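You operate a simulated robot arm through the tools that you are given. There is no shell and no other tool. Be economical: measure what you need, move in short steps, check, and stop when the job is done.

You are at the controls of a simulated robot arm. One attempt, no reset.

Task
Lay the strap and the string packet named on the call sheet in the black tray.
Fine: shut the drawer again; leave the other packets and straps.

It is judged by the outcome, as a careful person would: the job done as asked, and still so three seconds after it is handed in. It fails if anything else is knocked over, pushed out of place, dropped, spilled or broken. Flat cloth is picked up by pressing the open fingertips on it (5 to 10 N) and closing them slowly along it; thin cloth reads only 2 to 8 mm in the jaws.

Robot
A 7-joint arm with a two-finger parallel gripper on a trunk, on a base that drives. Base frame: it is fixed to the floor where the robot stands at the start and does not move with it; the origin is under the middle of the robot, x ahead of it, y to its left, z up; the surface under the hand at the start is at about z = 0.82. Units: m, rad, N and s.
With the tool pointing down near the work surface it reaches from about 0.34 to 0.74 m from the robot's upright axis, wherever it stands. Its first joint turns from -2.007 to 2.007 rad. Places, roughly: blue rolled strap, red rolled strap, yellow rolled [-0.25, 1.5, 0.5]; drawer of the humidifier cabinet [0.6, 0.1, 0.7]; green rolled strap [-0.25, 1.75, 1.5]; inside of the black tray [-0.2, 1.1, 0.8]. Payload 3.91 kg.
The TCP is the grasp point between the finger pads, 0.03 m short of the fingertips. In the tool frame z runs along the fingers and y along their closing line. Largest opening 0.11 m; finger width 0.02, thickness 0.01; the body of the gripper, 0.048 by 0.112 m, starts 0.055 m behind the TCP.
Orientation is that of the tool frame in the base frame, as a unit quaternion [w, x, y, z]. With the fingers straight down and closing along the base's y, the tool's x points along the base's -x, its y along +y and its z along -z.

Tools
- The arm moves only by the tool apply_moves. Its argument "series" is one flat list of numbers, 7 for each row, row after row: the turn, a rotation vector about the tool's x, y, z in rad, then the shift along the tool's x, y, z in m, then the closure in counts, from 0 (fully open) to 255 (shut). In form: [rx, ry, rz, dx, dy, dz, gripper, rx, ry, rz, dx, dy, dz, gripper, ...]. A call has 1 to 20 rows; each row shifts and turns the commanded pose from where the row before left it, along the tool's axes as they then stand. A row lasts 0.2 s, in which the tool goes at most 0.05 m and 0.15 rad; a call with a longer step from one row to the next is refused whole, and so is a gripper value outside its range. A pose out of reach is approached as far as the arm can. The call stops where the force on the tool passes 90 N (or 10 N more than at its start, if that is more) or the arm is blocked; 0.2 s more then pass. The fingers move at their own pace (about 0.108 m/s each) and stop on an object; they squeeze with about 32 N. The grip force told is the motor's: it shows also when the fingers shut on nothing. Time passes only in rows, and 0.2 s behind the last, so rows that do not move let the fingers close. It gives the time, the measured TCP pose, the force on the tool (base axes), the opening and the grip force at its end, in the units of the frame above (readings bear some noise), with the torque about the TCP (base axes, N m) and any sound that the robot's microphone picked up.
- Cameras (640 x 400 px; columns grow to the right, rows downward): "scene" is now at [0.0017, 0.1972, 1.455]; the picture's right is [0.58, -0.81, -0.00], its down [-0.63, -0.45, -0.64] and it looks along [0.52, 0.37, -0.77] (base axes); focal length 235 px, centre (320, 200). "wrist" rides on the gripper at [0.072, 0.017, -0.103] in the tool frame; the picture's right is [-0.23, 0.97, 0.00], its down [-0.76, -0.18, -0.62] and it looks along [-0.61, -0.14, 0.78] (tool axes); focal length 222 px, centre (320, 200). There is no depth. A picture from a camera that has moved, and an enlarged one, comes with that camera's place and axes in the base frame and with its lens.
- grab_frame(camera): a new picture of that camera. It takes no simulated time.
- raise_lower(by): slides the trunk up (or, below 0, down) by that many m; the arm and the scene camera ride with it, the base frame stays. It gives what a move gives, with no picture.
- roll_base(legs): drives the robot by 1 to 6 legs, each [ahead, turn to the left] in m and rad, along the robot's own axes; the way and the turn of a leg run together, so that a leg with both is an arc; at most 1.5 m and 3.142 rad a leg. The arm and the cameras ride along, it lands a little off, and it stops where it bumps. It gives what a move gives.
- pan_tilt(pan, tilt): turns the head with the scene camera to pan (to the left, within 2.705 rad either way) and tilt (down, from -0.506 to 1.204), counted from straight ahead of the robot. It gives what a move gives.
- zoom(camera, box): a new picture of the part [left, top, right, bottom] of that camera's present view, enlarged. It takes no simulated time.
- finish_job(): hands the job in; it is judged then, once.

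Go step by step. Nothing tells you exact positions but the pictures and the camera data: compare them with the known pose of the tool, close in by small moves and look again before you grip or let go. The budget is 120 turns and 82 pictures, counting those below and the enlarged ones. Unless the task says otherwise, let go and move clear before handing in, and close with one line.

The tools are called after "Emit:" by a JSON object that holds its "name" and its "arguments". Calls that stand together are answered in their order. apply_moves: Moves the arm, as the interface text tells. Its arguments: {"type":"object","properties":{"series":{"type":"array","items":{"type":"number"}}},"required":["series"]} The other tools are called the same way: raise_lower (by) slides the trunk up or down; roll_base (legs) drives the base; pan_tilt (pan, tilt) turns the head that bears the scene camera; grab_frame (camera) takes a picture; zoom (camera, box) takes an enlarged picture of a part of a camera's view; finish_job () hands the job in.

At the start:

```text
time_s: 0.0
tcp_pos: [0.623, 0.1908, 1.0419]
orientation: [0.0, 0.0, 1.0, 0.001]
ft_force: [-0.6, -0.2, -0.2]
wrist_torque: [0.02, -0.02, -0.01]
finger_gap: 0.1102
finger_force: 0.1
trunk travel left (down, up): [-0.575, 0.415]
robot x, y, heading: [0.001, 0.0024, 0.0]
head pan, tilt: [0.62, 0.878]
```

scene: 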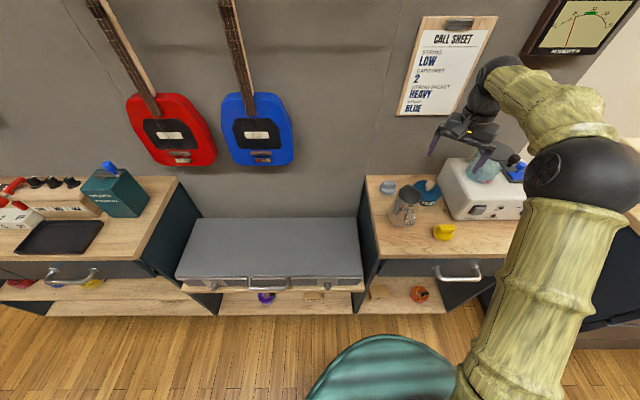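
wrist: 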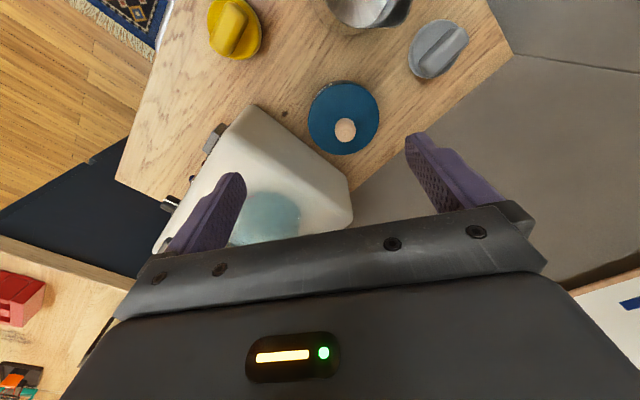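

I see a call sheet on the wall, and cabinets with a drawer. First I read the sheet enlarged.

Emit:
{"name": "zoom", "arguments": {"camera": "scene", "box": [390, 10, 500, 120]}}

Emit:
{"name": "zoom", "arguments": {"camera": "scene", "box": [0, 150, 200, 320]}}

```text
3.64 times, centred on (445, 65) of scene
camera zoom: at [0.0017, 0.1972, 1.455], right [0.58, -0.81, 0.0], down [-0.63, -0.45, -0.64], along [0.52, 0.37, -0.77], focal length 855 px, centre (-134, 691)
```

zoom: 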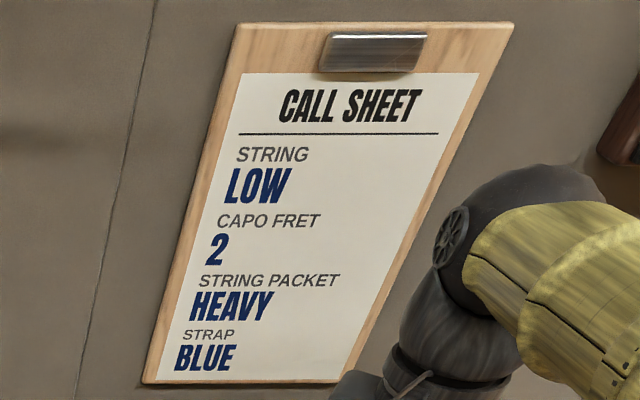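

```text
2.35 times, centred on (100, 235) of scene
camera zoom: at [0.0017, 0.1972, 1.455], right [0.58, -0.81, 0.0], down [-0.63, -0.45, -0.64], along [0.52, 0.37, -0.77], focal length 553 px, centre (838, 118)
```

zoom: 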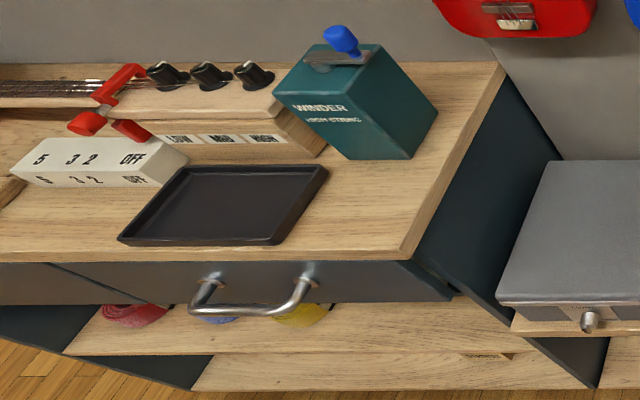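

The sheet asks for the HEAVY packet and the BLUE strap. The cabinet fronts are turned about 0.62 rad to the left; I look closer at the drawer and around the robot.

Emit:
{"name": "zoom", "arguments": {"camera": "scene", "box": [350, 150, 560, 320]}}

Emit:
{"name": "pan_tilt", "arguments": {"pan": 1.5, "tilt": 0.7}}

Emit:
{"name": "grab_frame", "arguments": {"camera": "scene"}}

```text
2.35 times, centred on (455, 235) of scene
camera zoom: at [0.0017, 0.1972, 1.455], right [0.58, -0.81, 0.0], down [-0.63, -0.45, -0.64], along [0.52, 0.37, -0.77], focal length 553 px, centre (2, 118)
```

zoom: 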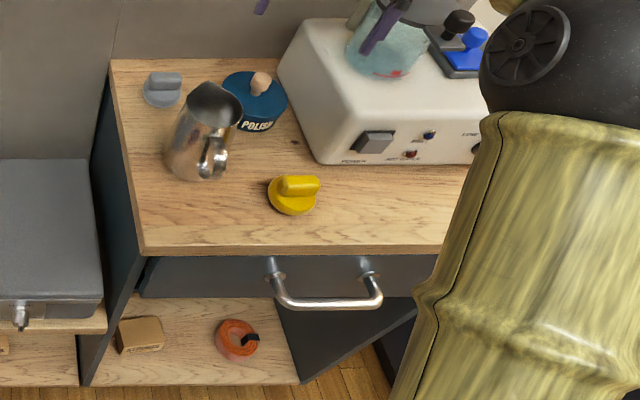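

```text
time_s: 1.2
tcp_pos: [0.6234, 0.1904, 1.0426]
orientation: [0.0, 0.0, 1.0, -0.001]
ft_force: [0.5, -0.1, -0.4]
wrist_torque: [-0.04, 0.03, 0.01]
finger_gap: 0.1101
finger_force: 0.0
trunk travel left (down, up): [-0.575, 0.415]
robot x, y, heading: [0.0025, 0.0026, 0.0]
head pan, tilt: [1.499, 0.7]
```

```text
76 pictures are left
camera scene: at [-0.0546, 0.2374, 1.4694], right [1.0, -0.07, 0.0], down [-0.05, -0.64, -0.76], along [0.06, 0.76, -0.64], focal length 235 px, centre (320, 200)
```

scene: 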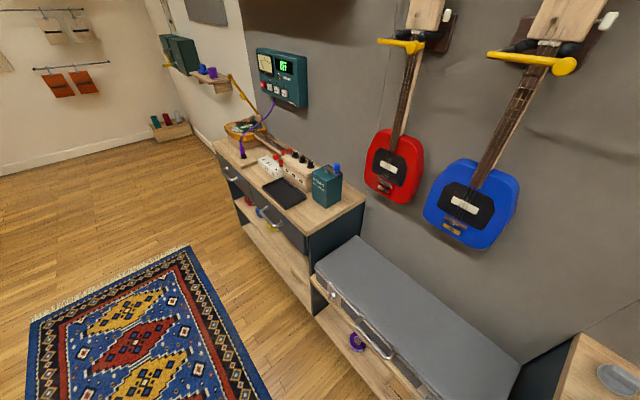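

The drawer handle bar is at about [0.46, 0.01, 0.76], and its cabinet faces -[0.81, 0.58]. I check the floor around the base before driving.

Emit:
{"name": "pan_tilt", "arguments": {"pan": -0.3, "tilt": 1.15}}

Emit:
{"name": "grab_frame", "arguments": {"camera": "scene"}}

Emit:
{"name": "pan_tilt", "arguments": {"pan": 2.6, "tilt": 0.8}}

Emit:
{"name": "grab_frame", "arguments": {"camera": "scene"}}

Emit:
{"name": "pan_tilt", "arguments": {"pan": -2.2, "tilt": 0.8}}

Emit:
{"name": "grab_frame", "arguments": {"camera": "scene"}}

```text
time_s: 3.0
tcp_pos: [0.6243, 0.1901, 1.0403]
orientation: [0.0, 0.0, 1.0, 0.001]
ft_force: [0.2, 0.0, 0.4]
wrist_torque: [0.01, -0.02, 0.02]
finger_gap: 0.11
finger_force: 0.1
trunk travel left (down, up): [-0.575, 0.415]
robot x, y, heading: [0.0018, 0.0027, 0.003]
head pan, tilt: [-0.3, 1.15]
```

```text
75 pictures are left
camera scene: at [-0.0038, 0.135, 1.4363], right [-0.3, -0.96, 0.0], down [-0.87, 0.27, -0.41], along [0.39, -0.12, -0.91], focal length 235 px, centre (320, 200)
```

scene: 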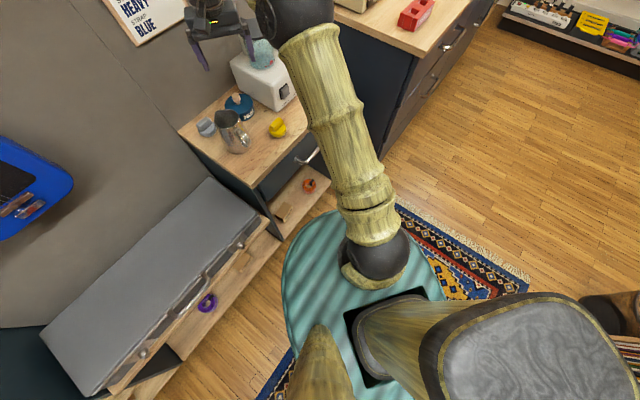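

```text
time_s: 5.5
tcp_pos: [0.6242, 0.1903, 1.0413]
orientation: [0.0, 0.0, 1.0, 0.0]
ft_force: [-0.2, 1.0, -0.1]
wrist_torque: [0.01, 0.02, 0.0]
finger_gap: 0.1101
finger_force: 0.1
trunk travel left (down, up): [-0.575, 0.415]
robot x, y, heading: [0.005, 0.0015, 0.001]
head pan, tilt: [2.601, 0.799]
```

```text
74 pictures are left
camera scene: at [-0.1298, 0.1942, 1.4612], right [0.52, 0.86, 0.0], down [0.61, -0.37, -0.7], along [-0.6, 0.36, -0.72], focal length 235 px, centre (320, 200)
```

scene: 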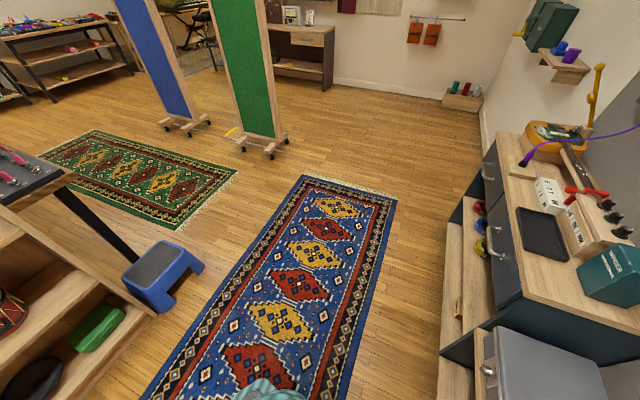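

```text
time_s: 9.3
tcp_pos: [0.6254, 0.19, 1.0411]
orientation: [0.0, 0.0, 1.0, 0.001]
ft_force: [0.2, 1.1, -0.5]
wrist_torque: [0.01, 0.04, -0.03]
finger_gap: 0.1102
finger_force: 0.1
trunk travel left (down, up): [-0.575, 0.415]
robot x, y, heading: [-0.0018, 0.0033, -0.002]
head pan, tilt: [-2.201, 0.799]
```

```text
73 pictures are left
camera scene: at [-0.1082, 0.0874, 1.4612], right [-0.81, 0.59, 0.0], down [0.42, 0.58, -0.7], along [-0.41, -0.56, -0.72], focal length 235 px, centre (320, 200)
```

scene: 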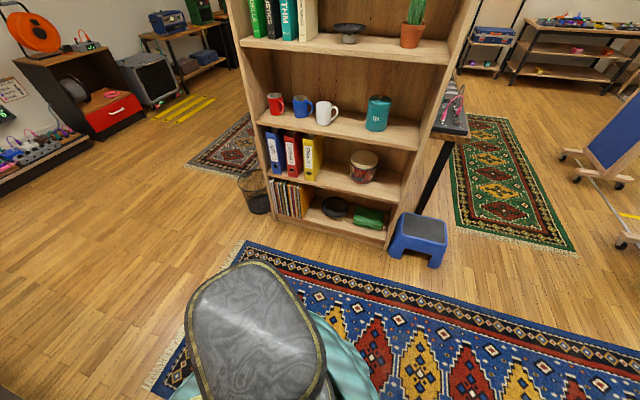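

The floor is free behind and beside. I lift the trunk and drive so that I stand squarely in front of the drawer, at a bit of distance.

Emit:
{"name": "raise_lower", "arguments": {"by": 0.12}}

Emit:
{"name": "roll_base", "arguments": {"legs": [[0, 1.295], [-0.34, 0], [0, -0.675]]}}

Emit:
{"name": "pan_tilt", "arguments": {"pan": 0.0, "tilt": 0.85}}

Emit:
{"name": "grab_frame", "arguments": {"camera": "scene"}}

```text
time_s: 10.8
tcp_pos: [0.6243, 0.19, 1.1618]
orientation: [0.0, 0.0, 1.0, 0.0]
ft_force: [-0.1, 0.1, 0.2]
wrist_torque: [0.01, -0.04, -0.01]
finger_gap: 0.1099
finger_force: 0.0
trunk travel left (down, up): [-0.695, 0.295]
robot x, y, heading: [-0.0026, 0.0026, -0.001]
head pan, tilt: [-2.201, 0.799]
```

```text
time_s: 13.1
tcp_pos: [0.5258, 0.3869, 1.1605]
orientation: [0.001, -0.168, 0.986, -0.002]
ft_force: [0.3, -0.1, -0.5]
wrist_torque: [-0.05, -0.01, 0.03]
finger_gap: 0.1099
finger_force: 0.1
trunk travel left (down, up): [-0.695, 0.295]
robot x, y, heading: [0.0015, 0.0, 0.365]
head pan, tilt: [-2.201, 0.799]
stopped in leg 1: the robot was blocked; the commanded pose is now the measured one
```

```text
time_s: 15.2
tcp_pos: [0.5257, 0.3876, 1.1607]
orientation: [0.001, -0.169, 0.986, -0.002]
ft_force: [0.4, -0.1, -0.3]
wrist_torque: [0.03, 0.03, 0.0]
finger_gap: 0.11
finger_force: 0.0
trunk travel left (down, up): [-0.695, 0.295]
robot x, y, heading: [-0.0007, 0.0023, 0.361]
head pan, tilt: [0.0, 0.85]
```

```text
72 pictures are left
camera scene: at [-0.0354, 0.1462, 1.5775], right [0.35, -0.94, 0.0], down [-0.7, -0.26, -0.66], along [0.62, 0.23, -0.75], focal length 235 px, centre (320, 200)
```

scene: 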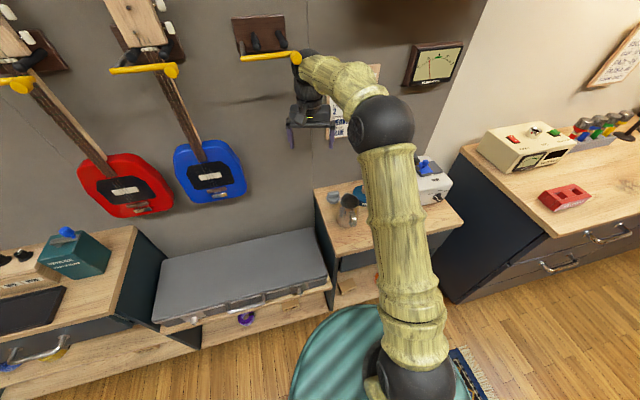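

The wrist touched the yellow guitar hanger on the wall. I turn back a little and draw the hand in before turning on.

Emit:
{"name": "roll_base", "arguments": {"legs": [[0, -0.2]]}}

Emit:
{"name": "apply_moves", "arguments": {"series": [0, 0, 0, 0.04, 0, 0, 0, 0, 0, 0, 0.04, 0, 0, 0, 0, 0, 0, 0.04, 0, 0, 0, 0, 0, 0, 0.04, 0, 0, 0, 0, 0, 0, 0.04, 0, 0, 0, 0, 0, 0, 0.04, 0, 0, 0]}}

Emit:
{"name": "grab_frame", "arguments": {"camera": "scene"}}

```text
time_s: 16.5
tcp_pos: [0.5921, 0.2763, 1.1612]
orientation: [0.002, -0.069, 0.998, -0.002]
ft_force: [0.6, 0.3, -0.1]
wrist_torque: [0.01, 0.05, 0.0]
finger_gap: 0.11
finger_force: 0.1
trunk travel left (down, up): [-0.695, 0.295]
robot x, y, heading: [0.002, 0.0021, 0.158]
head pan, tilt: [0.0, 0.85]
```

```text
time_s: 17.9
tcp_pos: [0.3547, 0.2423, 1.1591]
orientation: [0.002, -0.07, 0.998, -0.003]
ft_force: [0.2, -0.8, -0.1]
wrist_torque: [0.01, 0.01, 0.01]
finger_gap: 0.1102
finger_force: 0.1
trunk travel left (down, up): [-0.695, 0.295]
robot x, y, heading: [-0.0021, -0.003, 0.158]
head pan, tilt: [0.0, 0.85]
```

```text
71 pictures are left
camera scene: at [-0.0082, 0.1531, 1.5772], right [0.16, -0.99, 0.0], down [-0.74, -0.12, -0.66], along [0.65, 0.1, -0.75], focal length 235 px, centre (320, 200)
```

scene: 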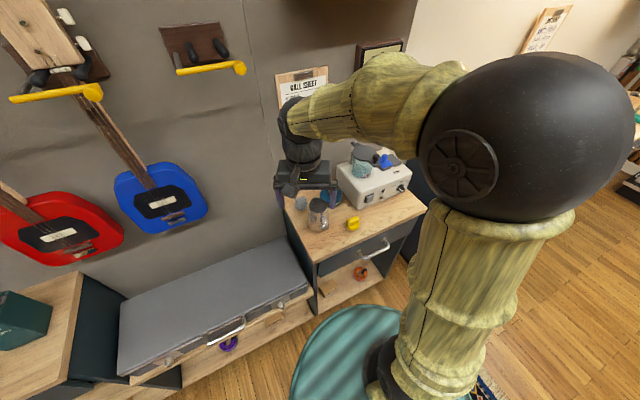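

The hand is now well away from the wall. I carry on with the turn and drive.

Emit:
{"name": "roll_base", "arguments": {"legs": [[0, 1.137], [-0.34, 0], [0, -0.675]]}}

Emit:
{"name": "grab_frame", "arguments": {"camera": "scene"}}

```text
time_s: 27.0
tcp_pos: [0.1151, 0.0524, 1.1591]
orientation: [0.002, -0.297, 0.955, -0.002]
ft_force: [0.7, 0.1, 0.2]
wrist_torque: [0.0, 0.0, 0.01]
finger_gap: 0.1096
finger_force: 0.0
trunk travel left (down, up): [-0.695, 0.295]
robot x, y, heading: [-0.094, -0.3273, 0.625]
head pan, tilt: [0.0, 0.85]
```

```text
70 pictures are left
camera scene: at [-0.1701, -0.1902, 1.5771], right [0.58, -0.81, 0.0], down [-0.61, -0.44, -0.66], along [0.54, 0.38, -0.75], focal length 235 px, centre (320, 200)
```

scene: 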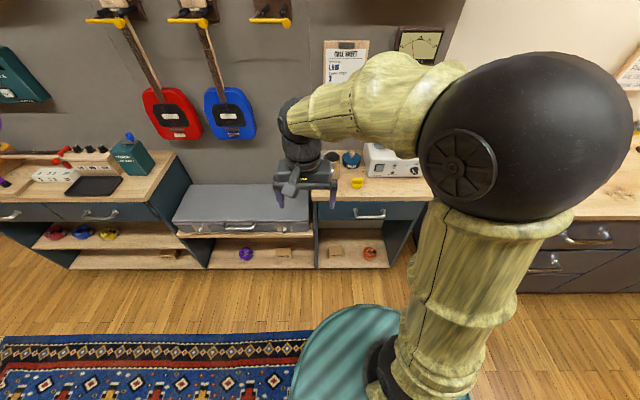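

I am square to the cabinets now, with the red, blue and yellow straps visible on the left shelf. I enlarge the drawer and the straps to fix their positions.

Emit:
{"name": "zoom", "arguments": {"camera": "scene", "box": [310, 145, 430, 275]}}

Emit:
{"name": "zoom", "arguments": {"camera": "scene", "box": [0, 140, 210, 280]}}

```text
3.08 times, centred on (370, 210) of scene
camera zoom: at [-0.1701, -0.1902, 1.5771], right [0.58, -0.81, 0.0], down [-0.61, -0.44, -0.66], along [0.54, 0.38, -0.75], focal length 723 px, centre (166, 169)
```

zoom: 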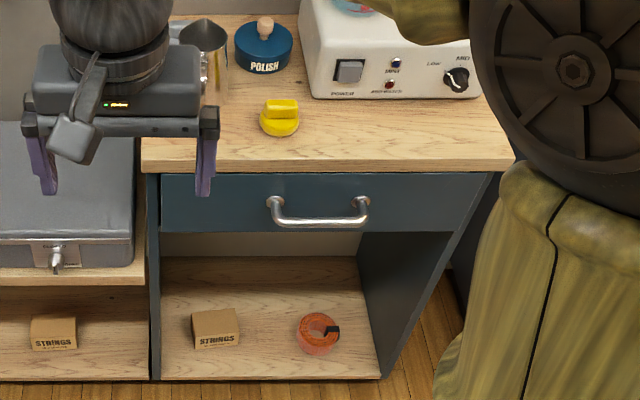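

```text
2.86 times, centred on (105, 210) of scene
camera zoom: at [-0.1701, -0.1902, 1.5771], right [0.58, -0.81, 0.0], down [-0.61, -0.44, -0.66], along [0.54, 0.38, -0.75], focal length 672 px, centre (934, 171)
```

zoom: 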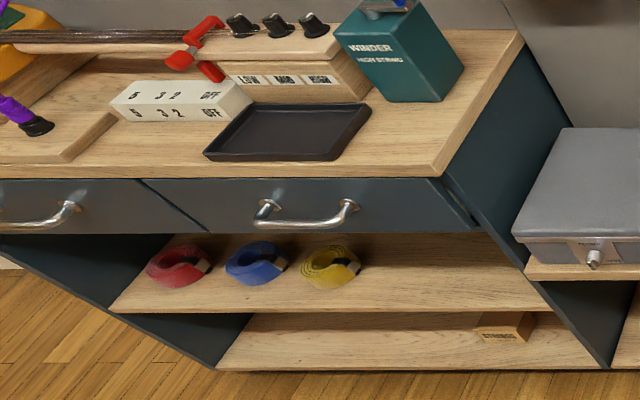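

The handle bar triangulates to u=0.40 into the wall, 0.07 m right of my axis, z=0.72, standing 0.04 m off the drawer front. I lower the trunk, then bring the hand level in front of it.

Emit:
{"name": "raise_lower", "arguments": {"by": -0.25}}

Emit:
{"name": "apply_moves", "arguments": {"series": [0, 0, 0, -0.023, -0.0367, 0, 0, 0, 0, 0, -0.023, -0.0367, 0, 0, 0, 0, 0, -0.023, -0.0367, 0, 0, 0, 0, 0, -0.023, -0.0367, 0, 0, 0, 0, 0, -0.023, -0.0367, 0, 0, 0, 0, 0, -0.023, -0.0367, 0, 0, 0, 0, 0, -0.023, -0.0367, 0, 0, 0, -0.1428, 0, 0, 0, 0, 0, 0, -0.1428, 0, 0, 0, 0, 0, 0, -0.1428, 0, 0, 0, 0, 0, 0, -0.1428, 0, 0, 0, 0, 0, 0, -0.1428, 0, 0, 0, 0, 0, 0, -0.1428, 0, 0, 0, 0, 0, 0, -0.1428, 0, 0, 0, 0, 0, 0, -0.1428, 0, 0, 0, 0, 0, 0, -0.1428, 0, 0, 0, 0, 0, 0, -0.1428, 0, 0, 0, 0, 0, 0, -0.1428, 0, 0, 0, 0, 0]}}

Emit:
{"name": "grab_frame", "arguments": {"camera": "scene"}}

```text
time_s: 29.6
tcp_pos: [0.1142, 0.0521, 0.9095]
orientation: [0.001, -0.298, 0.955, -0.002]
ft_force: [-0.4, 0.1, 0.0]
wrist_torque: [0.01, -0.03, 0.0]
finger_gap: 0.1101
finger_force: 0.1
trunk travel left (down, up): [-0.445, 0.545]
robot x, y, heading: [-0.0958, -0.3271, 0.62]
head pan, tilt: [0.0, 0.85]
```

```text
time_s: 33.4
tcp_pos: [0.3923, -0.0676, 0.9111]
orientation: [0.676, -0.212, 0.674, 0.21]
ft_force: [0.0, 0.4, 0.8]
wrist_torque: [-0.02, -0.02, -0.01]
finger_gap: 0.1099
finger_force: 0.0
trunk travel left (down, up): [-0.445, 0.545]
robot x, y, heading: [-0.0938, -0.3229, 0.622]
head pan, tilt: [0.0, 0.85]
```

```text
67 pictures are left
camera scene: at [-0.1701, -0.1902, 1.3272], right [0.58, -0.81, 0.0], down [-0.61, -0.44, -0.66], along [0.54, 0.38, -0.75], focal length 235 px, centre (320, 200)
```

scene: 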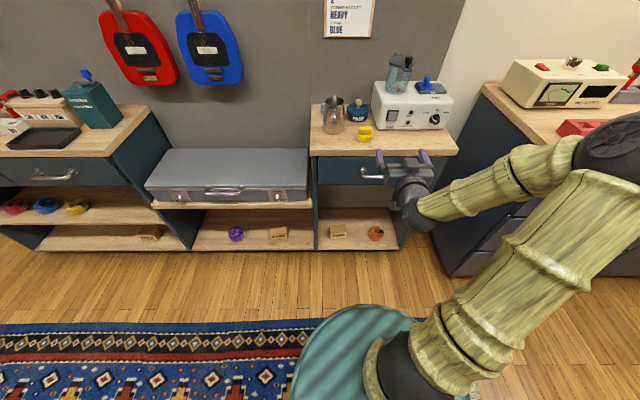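

The hand is level and in line with the handle. I roll it so the fingers close up-and-down, and lower the trunk to the bar's height.

Emit:
{"name": "apply_moves", "arguments": {"series": [0, 0, 0.1428, 0, 0, 0, 0, 0, 0, 0.1428, 0, 0, 0, 0, 0, 0, 0.1428, 0, 0, 0, 0, 0, 0, 0.1428, 0, 0, 0, 0, 0, 0, 0.1428, 0, 0, 0, 0, 0, 0, 0.1428, 0, 0, 0, 0, 0, 0, 0.1428, 0, 0, 0, 0, 0, 0, 0.1428, 0, 0, 0, 0, 0, 0, 0.1428, 0, 0, 0, 0, 0, 0, 0.1428, 0, 0, 0, 0, 0, 0, 0.1428, 0, 0, 0, 0]}}

Emit:
{"name": "raise_lower", "arguments": {"by": -0.187}}

Emit:
{"name": "grab_frame", "arguments": {"camera": "wrist"}}

Emit:
{"name": "grab_frame", "arguments": {"camera": "scene"}}

```text
time_s: 35.8
tcp_pos: [0.3915, -0.067, 0.9107]
orientation: [0.33, 0.327, 0.626, 0.626]
ft_force: [0.2, -0.3, 1.0]
wrist_torque: [-0.01, 0.02, 0.02]
finger_gap: 0.1101
finger_force: 0.0
trunk travel left (down, up): [-0.445, 0.545]
robot x, y, heading: [-0.0942, -0.3218, 0.621]
head pan, tilt: [0.0, 0.85]
```

```text
time_s: 37.9
tcp_pos: [0.3908, -0.067, 0.7231]
orientation: [0.331, 0.326, 0.627, 0.625]
ft_force: [0.9, -0.7, 0.5]
wrist_torque: [-0.01, 0.01, -0.03]
finger_gap: 0.11
finger_force: 0.1
trunk travel left (down, up): [-0.258, 0.732]
robot x, y, heading: [-0.0947, -0.3246, 0.623]
head pan, tilt: [0.0, 0.85]
```

```text
66 pictures are left
camera wrist: at [0.2658, -0.0652, 0.7409], right [0.12, -0.18, 0.98], down [-0.08, -0.98, -0.17], along [0.99, -0.06, -0.14], focal length 222 px, centre (320, 200)
```

wrist: 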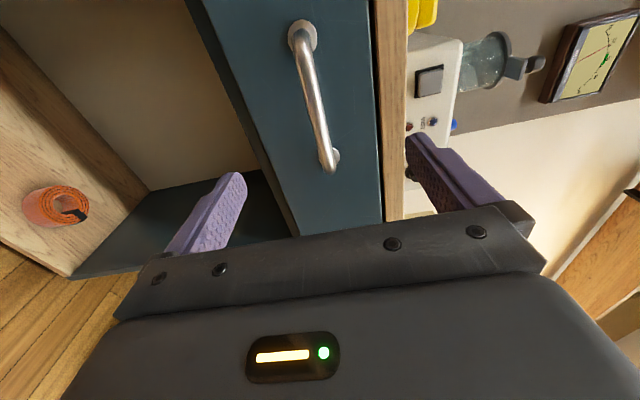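

```text
65 pictures are left
camera scene: at [-0.1701, -0.1903, 1.1402], right [0.58, -0.81, 0.0], down [-0.61, -0.44, -0.66], along [0.54, 0.38, -0.75], focal length 235 px, centre (320, 200)
```

scene: 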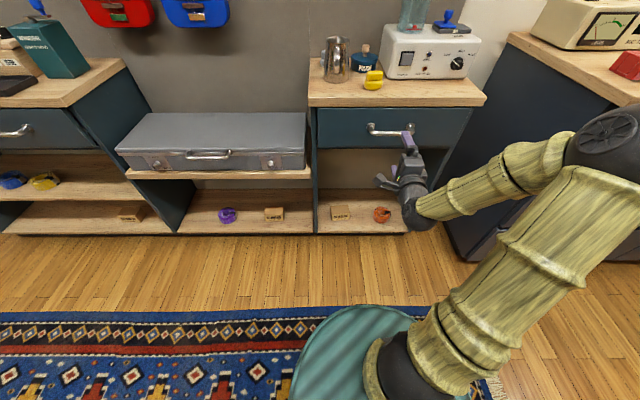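

The bar lies level with the TCP in the wrist view. I advance 0.11 m and close on it.

Emit:
{"name": "apply_moves", "arguments": {"series": [0, 0, 0, 0, 0, 0.037, 0, 0, 0, 0, 0, 0, 0.037, 0, 0, 0, 0, 0, 0, 0.036, 0, 0, 0, 0, 0, 0, 0, 0]}}

Emit:
{"name": "grab_frame", "arguments": {"camera": "wrist"}}

```text
time_s: 38.9
tcp_pos: [0.4844, -0.0037, 0.7211]
orientation: [0.331, 0.327, 0.627, 0.625]
ft_force: [0.0, 0.5, -0.2]
wrist_torque: [-0.01, -0.01, -0.03]
finger_gap: 0.1099
finger_force: 0.1
trunk travel left (down, up): [-0.258, 0.732]
robot x, y, heading: [-0.0977, -0.3247, 0.622]
head pan, tilt: [0.0, 0.85]
```

```text
64 pictures are left
camera wrist: at [0.3577, -0.0017, 0.7381], right [0.13, -0.18, 0.98], down [-0.08, -0.98, -0.17], along [0.99, -0.06, -0.14], focal length 222 px, centre (320, 200)
```

wrist: 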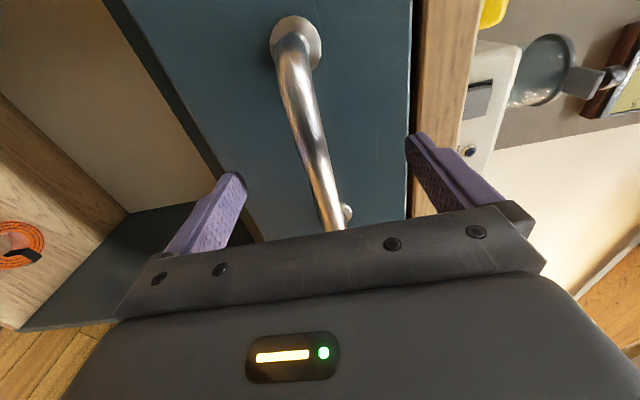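

The fingers straddle the bar a bit right of its middle. I shift 0.025 m left and close.

Emit:
{"name": "apply_moves", "arguments": {"series": [0, 0, 0, 0.025, 0, 0, 0, 0, 0, 0, 0, 0, 0, 120, 0, 0, 0, 0, 0, 0, 200, 0, 0, 0, 0, 0, 0, 255, 0, 0, 0, 0, 0, 0, 255, 0, 0, 0, 0, 0, 0, 255]}}

```text
time_s: 40.3
tcp_pos: [0.4693, 0.0172, 0.7212]
orientation: [0.33, 0.326, 0.627, 0.625]
ft_force: [-2.1, -0.8, -5.4]
wrist_torque: [0.31, 0.3, -0.32]
finger_gap: 0.0157
finger_force: 45.3
trunk travel left (down, up): [-0.258, 0.732]
robot x, y, heading: [-0.0923, -0.3259, 0.624]
head pan, tilt: [0.0, 0.85]
```

I hold the bar (16 mm). I pull gently with the arm first to see that the drawer runs.

Emit:
{"name": "apply_moves", "arguments": {"series": [0, 0, 0, 0, 0, -0.01, 255, 0, 0, 0, 0, 0, -0.015, 255, 0, 0, 0, 0, 0, -0.02, 255, 0, 0, 0, 0, 0, -0.025, 255, 0, 0, 0, 0, 0, -0.025, 255]}}

Emit:
{"name": "grab_frame", "arguments": {"camera": "scene"}}

```text
time_s: 41.5
tcp_pos: [0.393, -0.0386, 0.7227]
orientation: [0.331, 0.331, 0.628, 0.622]
ft_force: [11.6, -16.6, -28.1]
wrist_torque: [-0.18, 0.41, -0.13]
finger_gap: 0.0156
finger_force: 45.6
trunk travel left (down, up): [-0.258, 0.732]
robot x, y, heading: [-0.0947, -0.3259, 0.621]
head pan, tilt: [0.0, 0.85]
```

```text
63 pictures are left
camera scene: at [-0.1671, -0.1903, 1.1401], right [0.58, -0.81, 0.0], down [-0.61, -0.44, -0.66], along [0.53, 0.38, -0.75], focal length 235 px, centre (320, 200)
```

scene: 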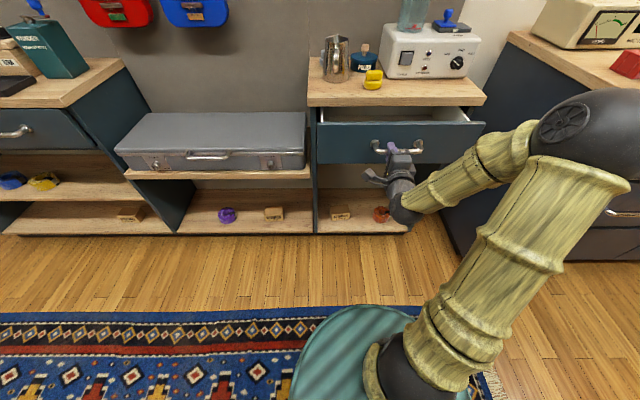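

The drawer runs. I drive the base back 0.12 m to open it further.

Emit:
{"name": "roll_base", "arguments": {"legs": [[-0.12, 0]]}}

Emit:
{"name": "grab_frame", "arguments": {"camera": "scene"}}

```text
time_s: 42.8
tcp_pos: [0.293, -0.11, 0.7215]
orientation: [0.331, 0.331, 0.628, 0.622]
ft_force: [15.3, -23.1, -33.6]
wrist_torque: [0.02, 0.28, 0.12]
finger_gap: 0.0155
finger_force: 45.3
trunk travel left (down, up): [-0.258, 0.732]
robot x, y, heading: [-0.1948, -0.3946, 0.623]
head pan, tilt: [0.0, 0.85]
```

```text
62 pictures are left
camera scene: at [-0.2668, -0.2627, 1.1403], right [0.58, -0.81, 0.0], down [-0.61, -0.44, -0.66], along [0.53, 0.38, -0.75], focal length 235 px, centre (320, 200)
```

scene: 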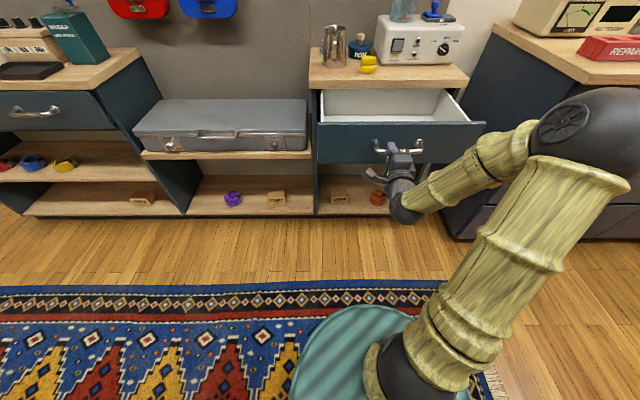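

The drawer is about 0.22 m open. I let go, back off, and rise to look into it.

Emit:
{"name": "apply_moves", "arguments": {"series": [0, 0, 0, 0, 0, 0, 0, 0, 0, 0, 0, 0, 0, 0, 0, 0, 0, 0, 0, 0, 0, 0, 0, 0, 0, 0, 0, 0, 0, 0, 0, 0, 0, -0.03, 0, 0, 0, 0, 0, 0, -0.03, 0, 0, 0, 0, 0, 0, -0.02, 0]}}

Emit:
{"name": "raise_lower", "arguments": {"by": 0.4}}

Emit:
{"name": "grab_frame", "arguments": {"camera": "scene"}}

```text
time_s: 44.4
tcp_pos: [0.2738, -0.1318, 0.7337]
orientation: [0.331, 0.331, 0.627, 0.622]
ft_force: [-0.6, 1.1, -0.3]
wrist_torque: [-0.03, 0.02, -0.01]
finger_gap: 0.1099
finger_force: 0.0
out of reach, approached as far as the arm can: row 5, 6, 7
trunk travel left (down, up): [-0.258, 0.732]
robot x, y, heading: [-0.1987, -0.3953, 0.619]
head pan, tilt: [0.0, 0.85]
```

```text
time_s: 48.3
tcp_pos: [0.2742, -0.1316, 1.1349]
orientation: [0.332, 0.331, 0.627, 0.622]
ft_force: [0.7, -0.6, 0.6]
wrist_torque: [0.01, 0.01, 0.01]
finger_gap: 0.11
finger_force: 0.0
trunk travel left (down, up): [-0.658, 0.332]
robot x, y, heading: [-0.1906, -0.3968, 0.619]
head pan, tilt: [0.0, 0.85]
```

```text
61 pictures are left
camera scene: at [-0.2701, -0.2621, 1.5401], right [0.58, -0.81, 0.0], down [-0.61, -0.44, -0.66], along [0.54, 0.38, -0.75], focal length 235 px, centre (320, 200)
```

scene: 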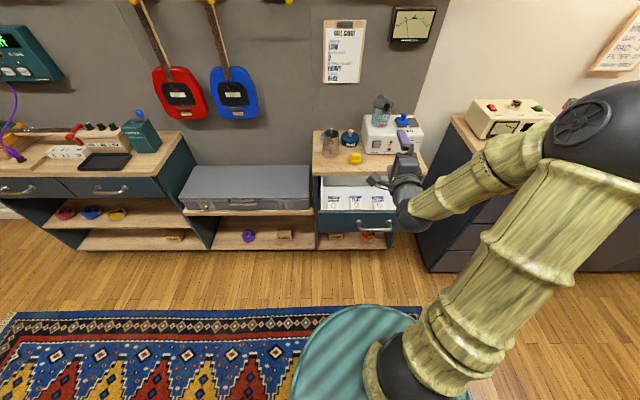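

Three packets lie in the drawer. I enlarge to read them.

Emit:
{"name": "zoom", "arguments": {"camera": "scene", "box": [305, 165, 405, 245]}}

```text
5.00 times, centred on (355, 205) of scene
camera zoom: at [-0.2701, -0.2621, 1.5401], right [0.58, -0.81, 0.0], down [-0.61, -0.44, -0.66], along [0.54, 0.38, -0.75], focal length 1176 px, centre (145, 175)
```

zoom: 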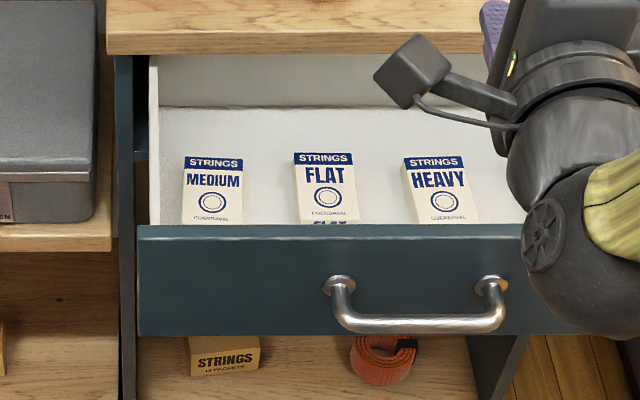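

HEAVY is the rightmost packet, about u=0.36, v=-0.34. I drive 0.12 m ahead and turn the hand back to pointing down.

Emit:
{"name": "roll_base", "arguments": {"legs": [[0.12, 0]]}}

Emit:
{"name": "apply_moves", "arguments": {"series": [0, 0, -0.1428, 0, 0, 0, 80, 0, 0, -0.1428, 0, 0, 0, 80, 0, 0, -0.1428, 0, 0, 0, 80, 0, 0, -0.1428, 0, 0, 0, 80, 0, 0, -0.1428, 0, 0, 0, 80, 0, 0, -0.1428, 0, 0, 0, 80, 0, 0, -0.1428, 0, 0, 0, 80, 0, 0, -0.1428, 0, 0, 0, 80, 0, 0, -0.1428, 0, 0, 0, 80, 0, 0, -0.1428, 0, 0, 0, 80, 0, 0, -0.1428, 0, 0, 0, 80]}}

Emit:
{"name": "apply_moves", "arguments": {"series": [0, 0.1428, 0, 0, 0, 0, 40, 0, 0.1428, 0, 0, 0, 0, 40, 0, 0.1428, 0, 0, 0, 0, 40, 0, 0.1428, 0, 0, 0, 0, 40, 0, 0.1428, 0, 0, 0, 0, 40, 0, 0.1428, 0, 0, 0, 0, 40, 0, 0.1428, 0, 0, 0, 0, 40, 0, 0.1428, 0, 0, 0, 0, 40, 0, 0.1428, 0, 0, 0, 0, 40, 0, 0.1428, 0, 0, 0, 0, 40, 0, 0.1428, 0, 0, 0, 0, 40, 0, 0, 0, -0.03, -0.02, 0, 40, 0, 0, 0, -0.03, -0.02, 0, 40, 0, 0, 0, -0.03, -0.02, 0, 40]}}

Emit:
{"name": "grab_frame", "arguments": {"camera": "wrist"}}

Emit:
{"name": "grab_frame", "arguments": {"camera": "scene"}}

```text
time_s: 49.6
tcp_pos: [0.3755, -0.0588, 1.134]
orientation: [0.333, 0.331, 0.628, 0.62]
ft_force: [-1.6, 0.0, -0.9]
wrist_torque: [0.05, -0.01, 0.06]
finger_gap: 0.11
finger_force: 0.1
trunk travel left (down, up): [-0.658, 0.332]
robot x, y, heading: [-0.0935, -0.3249, 0.622]
head pan, tilt: [0.0, 0.85]
```

```text
time_s: 52.0
tcp_pos: [0.3751, -0.0602, 1.1351]
orientation: [0.675, -0.21, 0.677, 0.203]
ft_force: [-0.5, 0.7, -0.8]
wrist_torque: [0.02, 0.0, -0.02]
finger_gap: 0.0753
finger_force: 0.1
trunk travel left (down, up): [-0.658, 0.332]
robot x, y, heading: [-0.0926, -0.3276, 0.622]
head pan, tilt: [0.0, 0.85]
```

```text
time_s: 55.0
tcp_pos: [0.4813, -0.0601, 1.1319]
orientation: [-0.003, -0.293, 0.956, -0.004]
ft_force: [-0.2, -0.3, 0.3]
wrist_torque: [0.0, 0.03, -0.01]
finger_gap: 0.0926
finger_force: 0.0
trunk travel left (down, up): [-0.658, 0.332]
robot x, y, heading: [-0.0965, -0.3279, 0.619]
head pan, tilt: [0.0, 0.85]
```

```text
59 pictures are left
camera wrist: at [0.4122, -0.0851, 1.2364], right [-0.36, 0.93, -0.01], down [0.73, 0.28, 0.62], along [0.58, 0.22, -0.79], focal length 222 px, centre (320, 200)
```

wrist: 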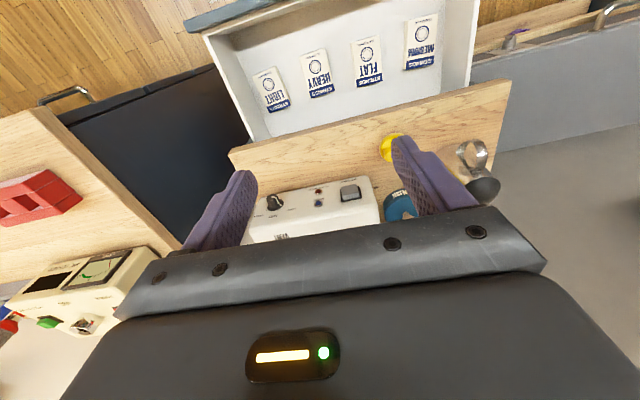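

```text
58 pictures are left
camera scene: at [-0.1684, -0.1897, 1.5401], right [0.58, -0.81, 0.0], down [-0.61, -0.44, -0.66], along [0.54, 0.38, -0.75], focal length 235 px, centre (320, 200)
```

scene: 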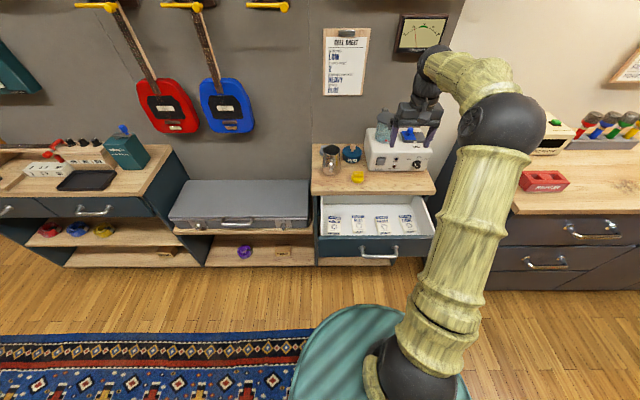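

There are four packets; HEAVY is second from the right, at u≈0.362, v≈-0.335, nearly under the hand. I lower the trunk by 0.26 and look again.

Emit:
{"name": "raise_lower", "arguments": {"by": -0.26}}

Emit:
{"name": "grab_frame", "arguments": {"camera": "wrist"}}

Emit:
{"name": "grab_frame", "arguments": {"camera": "scene"}}

```text
time_s: 57.7
tcp_pos: [0.4807, -0.0603, 0.8723]
orientation: [-0.002, -0.292, 0.956, -0.003]
ft_force: [0.0, -0.1, 0.2]
wrist_torque: [0.02, 0.0, 0.02]
finger_gap: 0.0924
finger_force: 0.1
trunk travel left (down, up): [-0.398, 0.592]
robot x, y, heading: [-0.0926, -0.3262, 0.624]
head pan, tilt: [0.0, 0.85]
```

```text
57 pictures are left
camera wrist: at [0.4111, -0.0856, 0.9768], right [-0.36, 0.93, -0.01], down [0.73, 0.28, 0.62], along [0.58, 0.22, -0.78], focal length 222 px, centre (320, 200)
```

wrist: 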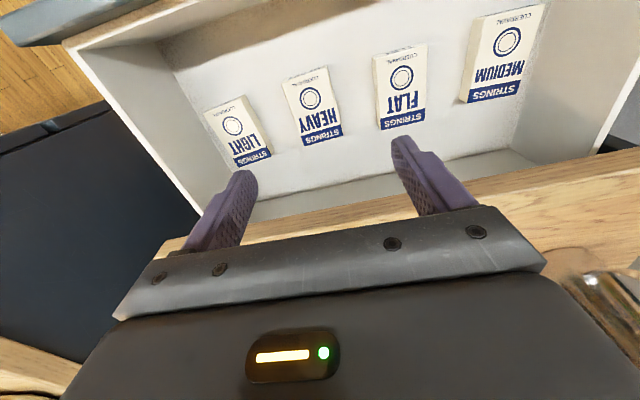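

```text
56 pictures are left
camera scene: at [-0.1694, -0.1901, 1.2802], right [0.58, -0.81, 0.0], down [-0.61, -0.44, -0.66], along [0.54, 0.38, -0.75], focal length 235 px, centre (320, 200)
```

scene: 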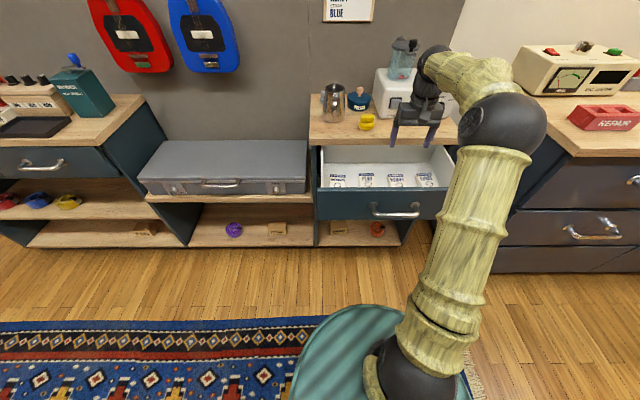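

HEAVY's top centre is at [0.489, -0.066, 0.693] and is square to the hand. I centre over it and descend to just above the drawer floor.

Emit:
{"name": "apply_moves", "arguments": {"series": [0, 0, 0, -0.0035, -0.009, 0, 40, 0, 0, 0, 0, 0, 0.03, 40, 0, 0, 0, 0, 0, 0.03, 40, 0, 0, 0, 0, 0, 0.03, 40, 0, 0, 0, 0, 0, 0.03, 40, 0, 0, 0, 0, 0, 0.02, 40, 0, 0, 0, 0, 0, 0.006, 40]}}

Emit:
{"name": "grab_frame", "arguments": {"camera": "wrist"}}

```text
time_s: 59.3
tcp_pos: [0.4874, -0.0677, 0.7273]
orientation: [-0.001, -0.293, 0.956, -0.003]
ft_force: [0.2, -0.7, 0.0]
wrist_torque: [0.0, 0.01, -0.01]
finger_gap: 0.0927
finger_force: 0.0
trunk travel left (down, up): [-0.398, 0.592]
robot x, y, heading: [-0.0972, -0.3258, 0.623]
head pan, tilt: [0.0, 0.85]
```

```text
55 pictures are left
camera wrist: at [0.4196, -0.0931, 0.8307], right [-0.36, 0.93, -0.01], down [0.73, 0.28, 0.62], along [0.58, 0.22, -0.78], focal length 222 px, centre (320, 200)
```

wrist: 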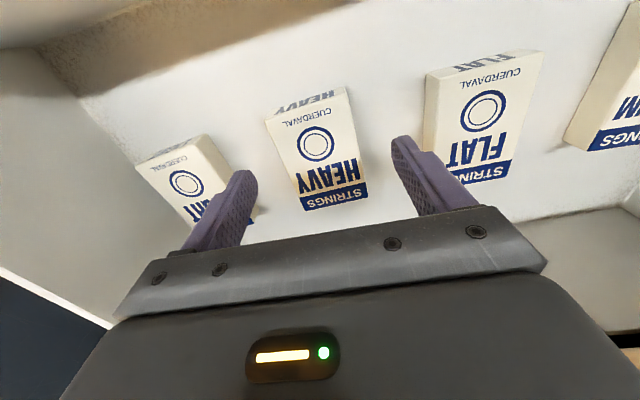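

The hand is centred on HEAVY, but the left finger is close to LIGHT's corner. I narrow the opening to about 0.066 m and look before going down.

Emit:
{"name": "apply_moves", "arguments": {"series": [0, 0, 0, 0, 0, 0, 100, 0, 0, 0, 0, 0, 0, 100]}}

Emit:
{"name": "zoom", "arguments": {"camera": "wrist", "box": [130, 70, 490, 260]}}

```text
time_s: 59.9
tcp_pos: [0.4886, -0.0693, 0.7264]
orientation: [-0.001, -0.291, 0.957, -0.003]
ft_force: [-0.3, -0.7, 0.0]
wrist_torque: [0.0, -0.03, 0.0]
finger_gap: 0.0671
finger_force: 0.1
trunk travel left (down, up): [-0.398, 0.592]
robot x, y, heading: [-0.0956, -0.3238, 0.625]
head pan, tilt: [0.0, 0.85]
```

```text
1.78 times, centred on (310, 165) of wrist
camera zoom: at [0.4196, -0.0932, 0.8308], right [-0.36, 0.93, -0.01], down [0.73, 0.28, 0.62], along [0.58, 0.22, -0.78], focal length 395 px, centre (338, 262)
```

zoom: 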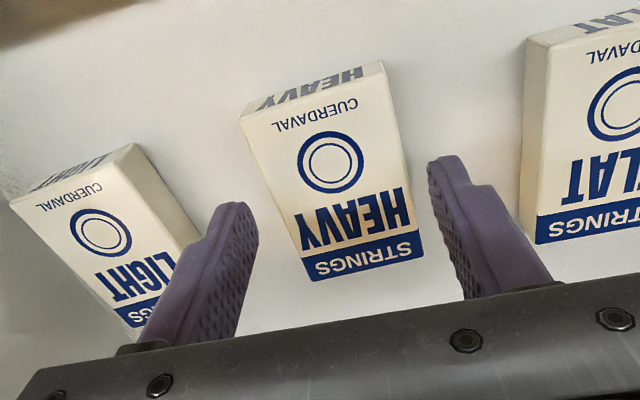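

Both fingers are clear. I descend in small steps beside the packet and close slowly.

Emit:
{"name": "apply_moves", "arguments": {"series": [0, 0, 0, 0, 0, 0.006, 100, 0, 0, 0, 0, 0, 0.005, 100, 0, 0, 0, 0, 0, 0.004, 100, 0, 0, 0, 0, 0, 0, 100]}}

Emit:
{"name": "zoom", "arguments": {"camera": "wrist", "box": [130, 70, 490, 260]}}

```text
time_s: 60.9
tcp_pos: [0.4873, -0.0677, 0.7121]
orientation: [-0.002, -0.293, 0.956, -0.003]
ft_force: [0.1, -1.0, -0.1]
wrist_torque: [-0.01, 0.0, -0.01]
finger_gap: 0.0668
finger_force: 0.1
trunk travel left (down, up): [-0.398, 0.592]
robot x, y, heading: [-0.0959, -0.3238, 0.624]
head pan, tilt: [0.0, 0.85]
```

```text
1.78 times, centred on (310, 165) of wrist
camera zoom: at [0.4193, -0.0923, 0.8153], right [-0.36, 0.93, -0.01], down [0.73, 0.28, 0.62], along [0.58, 0.22, -0.78], focal length 395 px, centre (338, 262)
```

zoom: 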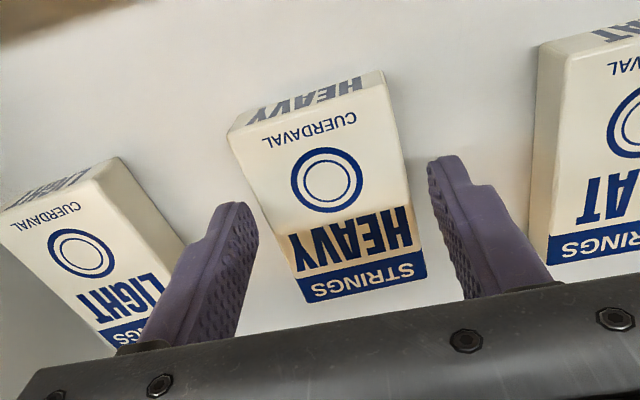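

Still free. I go 6 mm further and close.

Emit:
{"name": "apply_moves", "arguments": {"series": [0, 0, 0, 0, 0, 0.003, 100, 0, 0, 0, 0, 0, 0.003, 100, 0, 0, 0, 0, 0, 0, 120, 0, 0, 0, 0, 0, 0, 140, 0, 0, 0, 0, 0, 0, 170, 0, 0, 0, 0, 0, 0, 200, 0, 0, 0, 0, 0, 0, 200]}}

Emit:
{"name": "zoom", "arguments": {"camera": "wrist", "box": [130, 70, 490, 260]}}

```text
time_s: 62.5
tcp_pos: [0.4888, -0.0686, 0.7051]
orientation: [-0.003, -0.292, 0.956, -0.003]
ft_force: [0.8, -0.2, 2.0]
wrist_torque: [-0.01, -0.03, 0.05]
finger_gap: 0.0577
finger_force: 32.5
trunk travel left (down, up): [-0.398, 0.592]
robot x, y, heading: [-0.0925, -0.3249, 0.618]
head pan, tilt: [0.0, 0.85]
```

```text
1.78 times, centred on (310, 165) of wrist
camera zoom: at [0.4191, -0.0925, 0.8093], right [-0.36, 0.93, -0.01], down [0.73, 0.28, 0.62], along [0.58, 0.22, -0.78], focal length 395 px, centre (338, 262)
```

zoom: 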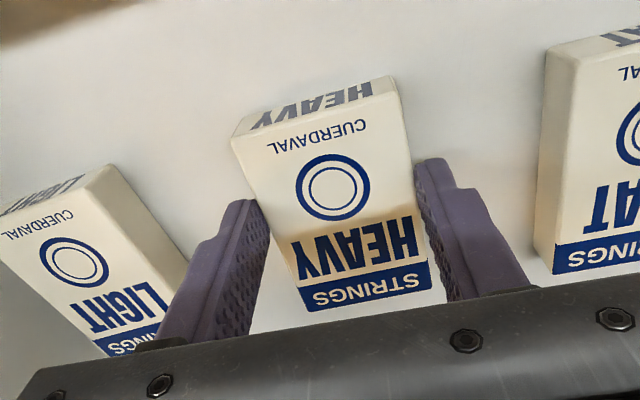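

HEAVY is gripped (58 mm wide). I lift a little by arm and then with the trunk.

Emit:
{"name": "apply_moves", "arguments": {"series": [0, 0, 0, 0, 0, -0.01, 200, 0, 0, 0, 0, 0, -0.02, 200, 0, 0, 0, 0, 0, -0.03, 200, 0, 0, 0, 0, 0, -0.03, 200]}}

Emit:
{"name": "raise_lower", "arguments": {"by": 0.26}}

Emit:
{"name": "grab_frame", "arguments": {"camera": "wrist"}}

Emit:
{"name": "grab_frame", "arguments": {"camera": "scene"}}

```text
time_s: 63.5
tcp_pos: [0.4891, -0.0657, 0.7971]
orientation: [-0.002, -0.292, 0.956, -0.003]
ft_force: [0.2, -0.2, -0.7]
wrist_torque: [-0.01, 0.02, 0.02]
finger_gap: 0.0238
finger_force: 0.0
trunk travel left (down, up): [-0.398, 0.592]
robot x, y, heading: [-0.0952, -0.3227, 0.62]
head pan, tilt: [0.0, 0.85]
```

```text
time_s: 66.2
tcp_pos: [0.4891, -0.0667, 1.056]
orientation: [-0.001, -0.292, 0.956, -0.003]
ft_force: [0.6, 0.7, -1.2]
wrist_torque: [0.02, -0.03, 0.02]
finger_gap: 0.0238
finger_force: 0.0
trunk travel left (down, up): [-0.658, 0.332]
robot x, y, heading: [-0.0971, -0.3284, 0.621]
head pan, tilt: [0.0, 0.85]
```

```text
51 pictures are left
camera wrist: at [0.4206, -0.0916, 1.1604], right [-0.36, 0.93, -0.01], down [0.73, 0.28, 0.62], along [0.58, 0.22, -0.78], focal length 222 px, centre (320, 200)
```

wrist: 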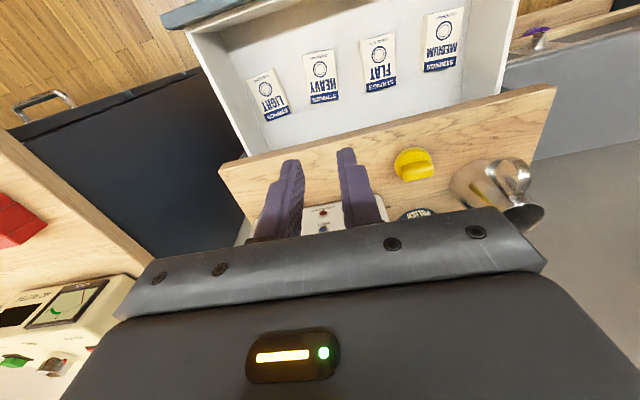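

```text
50 pictures are left
camera scene: at [-0.1693, -0.1899, 1.5401], right [0.58, -0.81, 0.0], down [-0.61, -0.44, -0.66], along [0.54, 0.38, -0.75], focal length 235 px, centre (320, 200)
```

scene: 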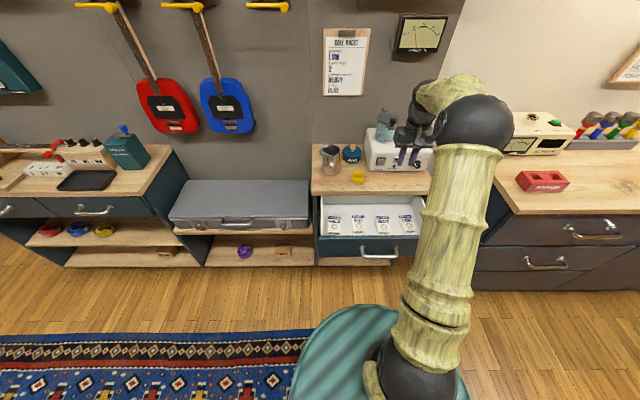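

The grip was too shallow: the packet slid out and stayed in place. I open, go down again and feel for the drawer floor.

Emit:
{"name": "apply_moves", "arguments": {"series": [0, 0, 0, 0, 0, 0, 92, 0, 0, 0, 0, 0, 0, 92]}}

Emit:
{"name": "raise_lower", "arguments": {"by": -0.26}}

Emit:
{"name": "zoom", "arguments": {"camera": "wrist", "box": [130, 20, 490, 260]}}

```text
time_s: 66.8
tcp_pos: [0.4906, -0.0658, 1.0564]
orientation: [-0.002, -0.293, 0.956, -0.003]
ft_force: [0.3, -0.7, 0.5]
wrist_torque: [0.01, 0.01, -0.03]
finger_gap: 0.0702
finger_force: 0.1
trunk travel left (down, up): [-0.658, 0.332]
robot x, y, heading: [-0.0936, -0.3262, 0.62]
head pan, tilt: [0.0, 0.85]
```

```text
time_s: 69.4
tcp_pos: [0.4895, -0.0684, 0.7961]
orientation: [-0.002, -0.292, 0.956, -0.003]
ft_force: [0.0, 0.0, -0.5]
wrist_torque: [-0.02, -0.01, -0.04]
finger_gap: 0.0701
finger_force: 0.0
trunk travel left (down, up): [-0.398, 0.592]
robot x, y, heading: [-0.0928, -0.3224, 0.62]
head pan, tilt: [0.0, 0.85]
```

```text
1.67 times, centred on (310, 140) of wrist
camera zoom: at [0.4204, -0.0917, 0.9006], right [-0.36, 0.93, -0.01], down [0.73, 0.28, 0.62], along [0.58, 0.22, -0.78], focal length 370 px, centre (337, 300)
```

zoom: 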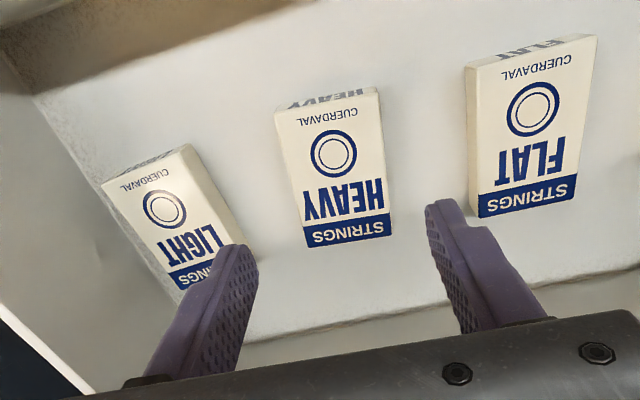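

Positions are still good. I go down to TCP z≈0.698, then by 3 mm steps until the floor is felt.

Emit:
{"name": "apply_moves", "arguments": {"series": [0, 0, 0, 0, 0, 0.03, 92, 0, 0, 0, 0, 0, 0.03, 92, 0, 0, 0, 0, 0, 0.025, 92, 0, 0, 0, 0, 0, 0.012, 92, 0, 0, 0, 0, 0, 0, 92]}}

Emit:
{"name": "apply_moves", "arguments": {"series": [0, 0, 0, 0, 0, 0.003, 92, 0, 0, 0, 0, 0, 0.003, 92, 0, 0, 0, 0, 0, 0, 92]}}

Emit:
{"name": "zoom", "arguments": {"camera": "wrist", "box": [130, 60, 490, 260]}}

```text
time_s: 70.6
tcp_pos: [0.4883, -0.0671, 0.6994]
orientation: [-0.001, -0.292, 0.956, -0.004]
ft_force: [1.1, -0.1, -0.6]
wrist_torque: [-0.01, 0.02, 0.0]
finger_gap: 0.0708
finger_force: 0.1
trunk travel left (down, up): [-0.398, 0.592]
robot x, y, heading: [-0.0925, -0.3241, 0.62]
head pan, tilt: [0.0, 0.85]
```

```text
time_s: 71.4
tcp_pos: [0.4895, -0.0683, 0.6925]
orientation: [-0.002, -0.292, 0.956, -0.004]
ft_force: [-0.6, -0.4, 0.1]
wrist_torque: [0.0, -0.01, 0.01]
finger_gap: 0.07
finger_force: 0.1
trunk travel left (down, up): [-0.398, 0.592]
robot x, y, heading: [-0.094, -0.3234, 0.625]
head pan, tilt: [0.0, 0.85]
```

```text
1.78 times, centred on (310, 160) of wrist
camera zoom: at [0.4193, -0.0924, 0.797], right [-0.36, 0.93, -0.01], down [0.73, 0.28, 0.62], along [0.58, 0.22, -0.78], focal length 395 px, centre (338, 271)
```

zoom: 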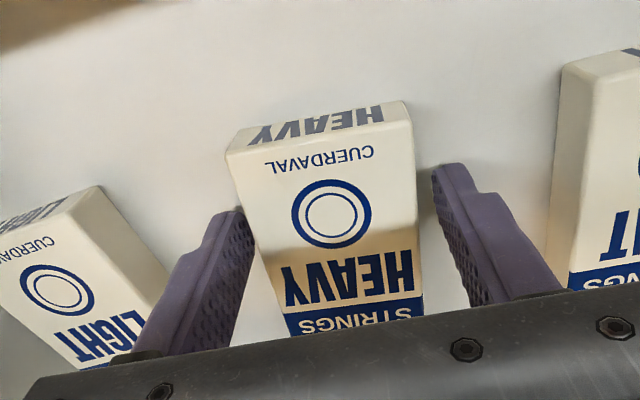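

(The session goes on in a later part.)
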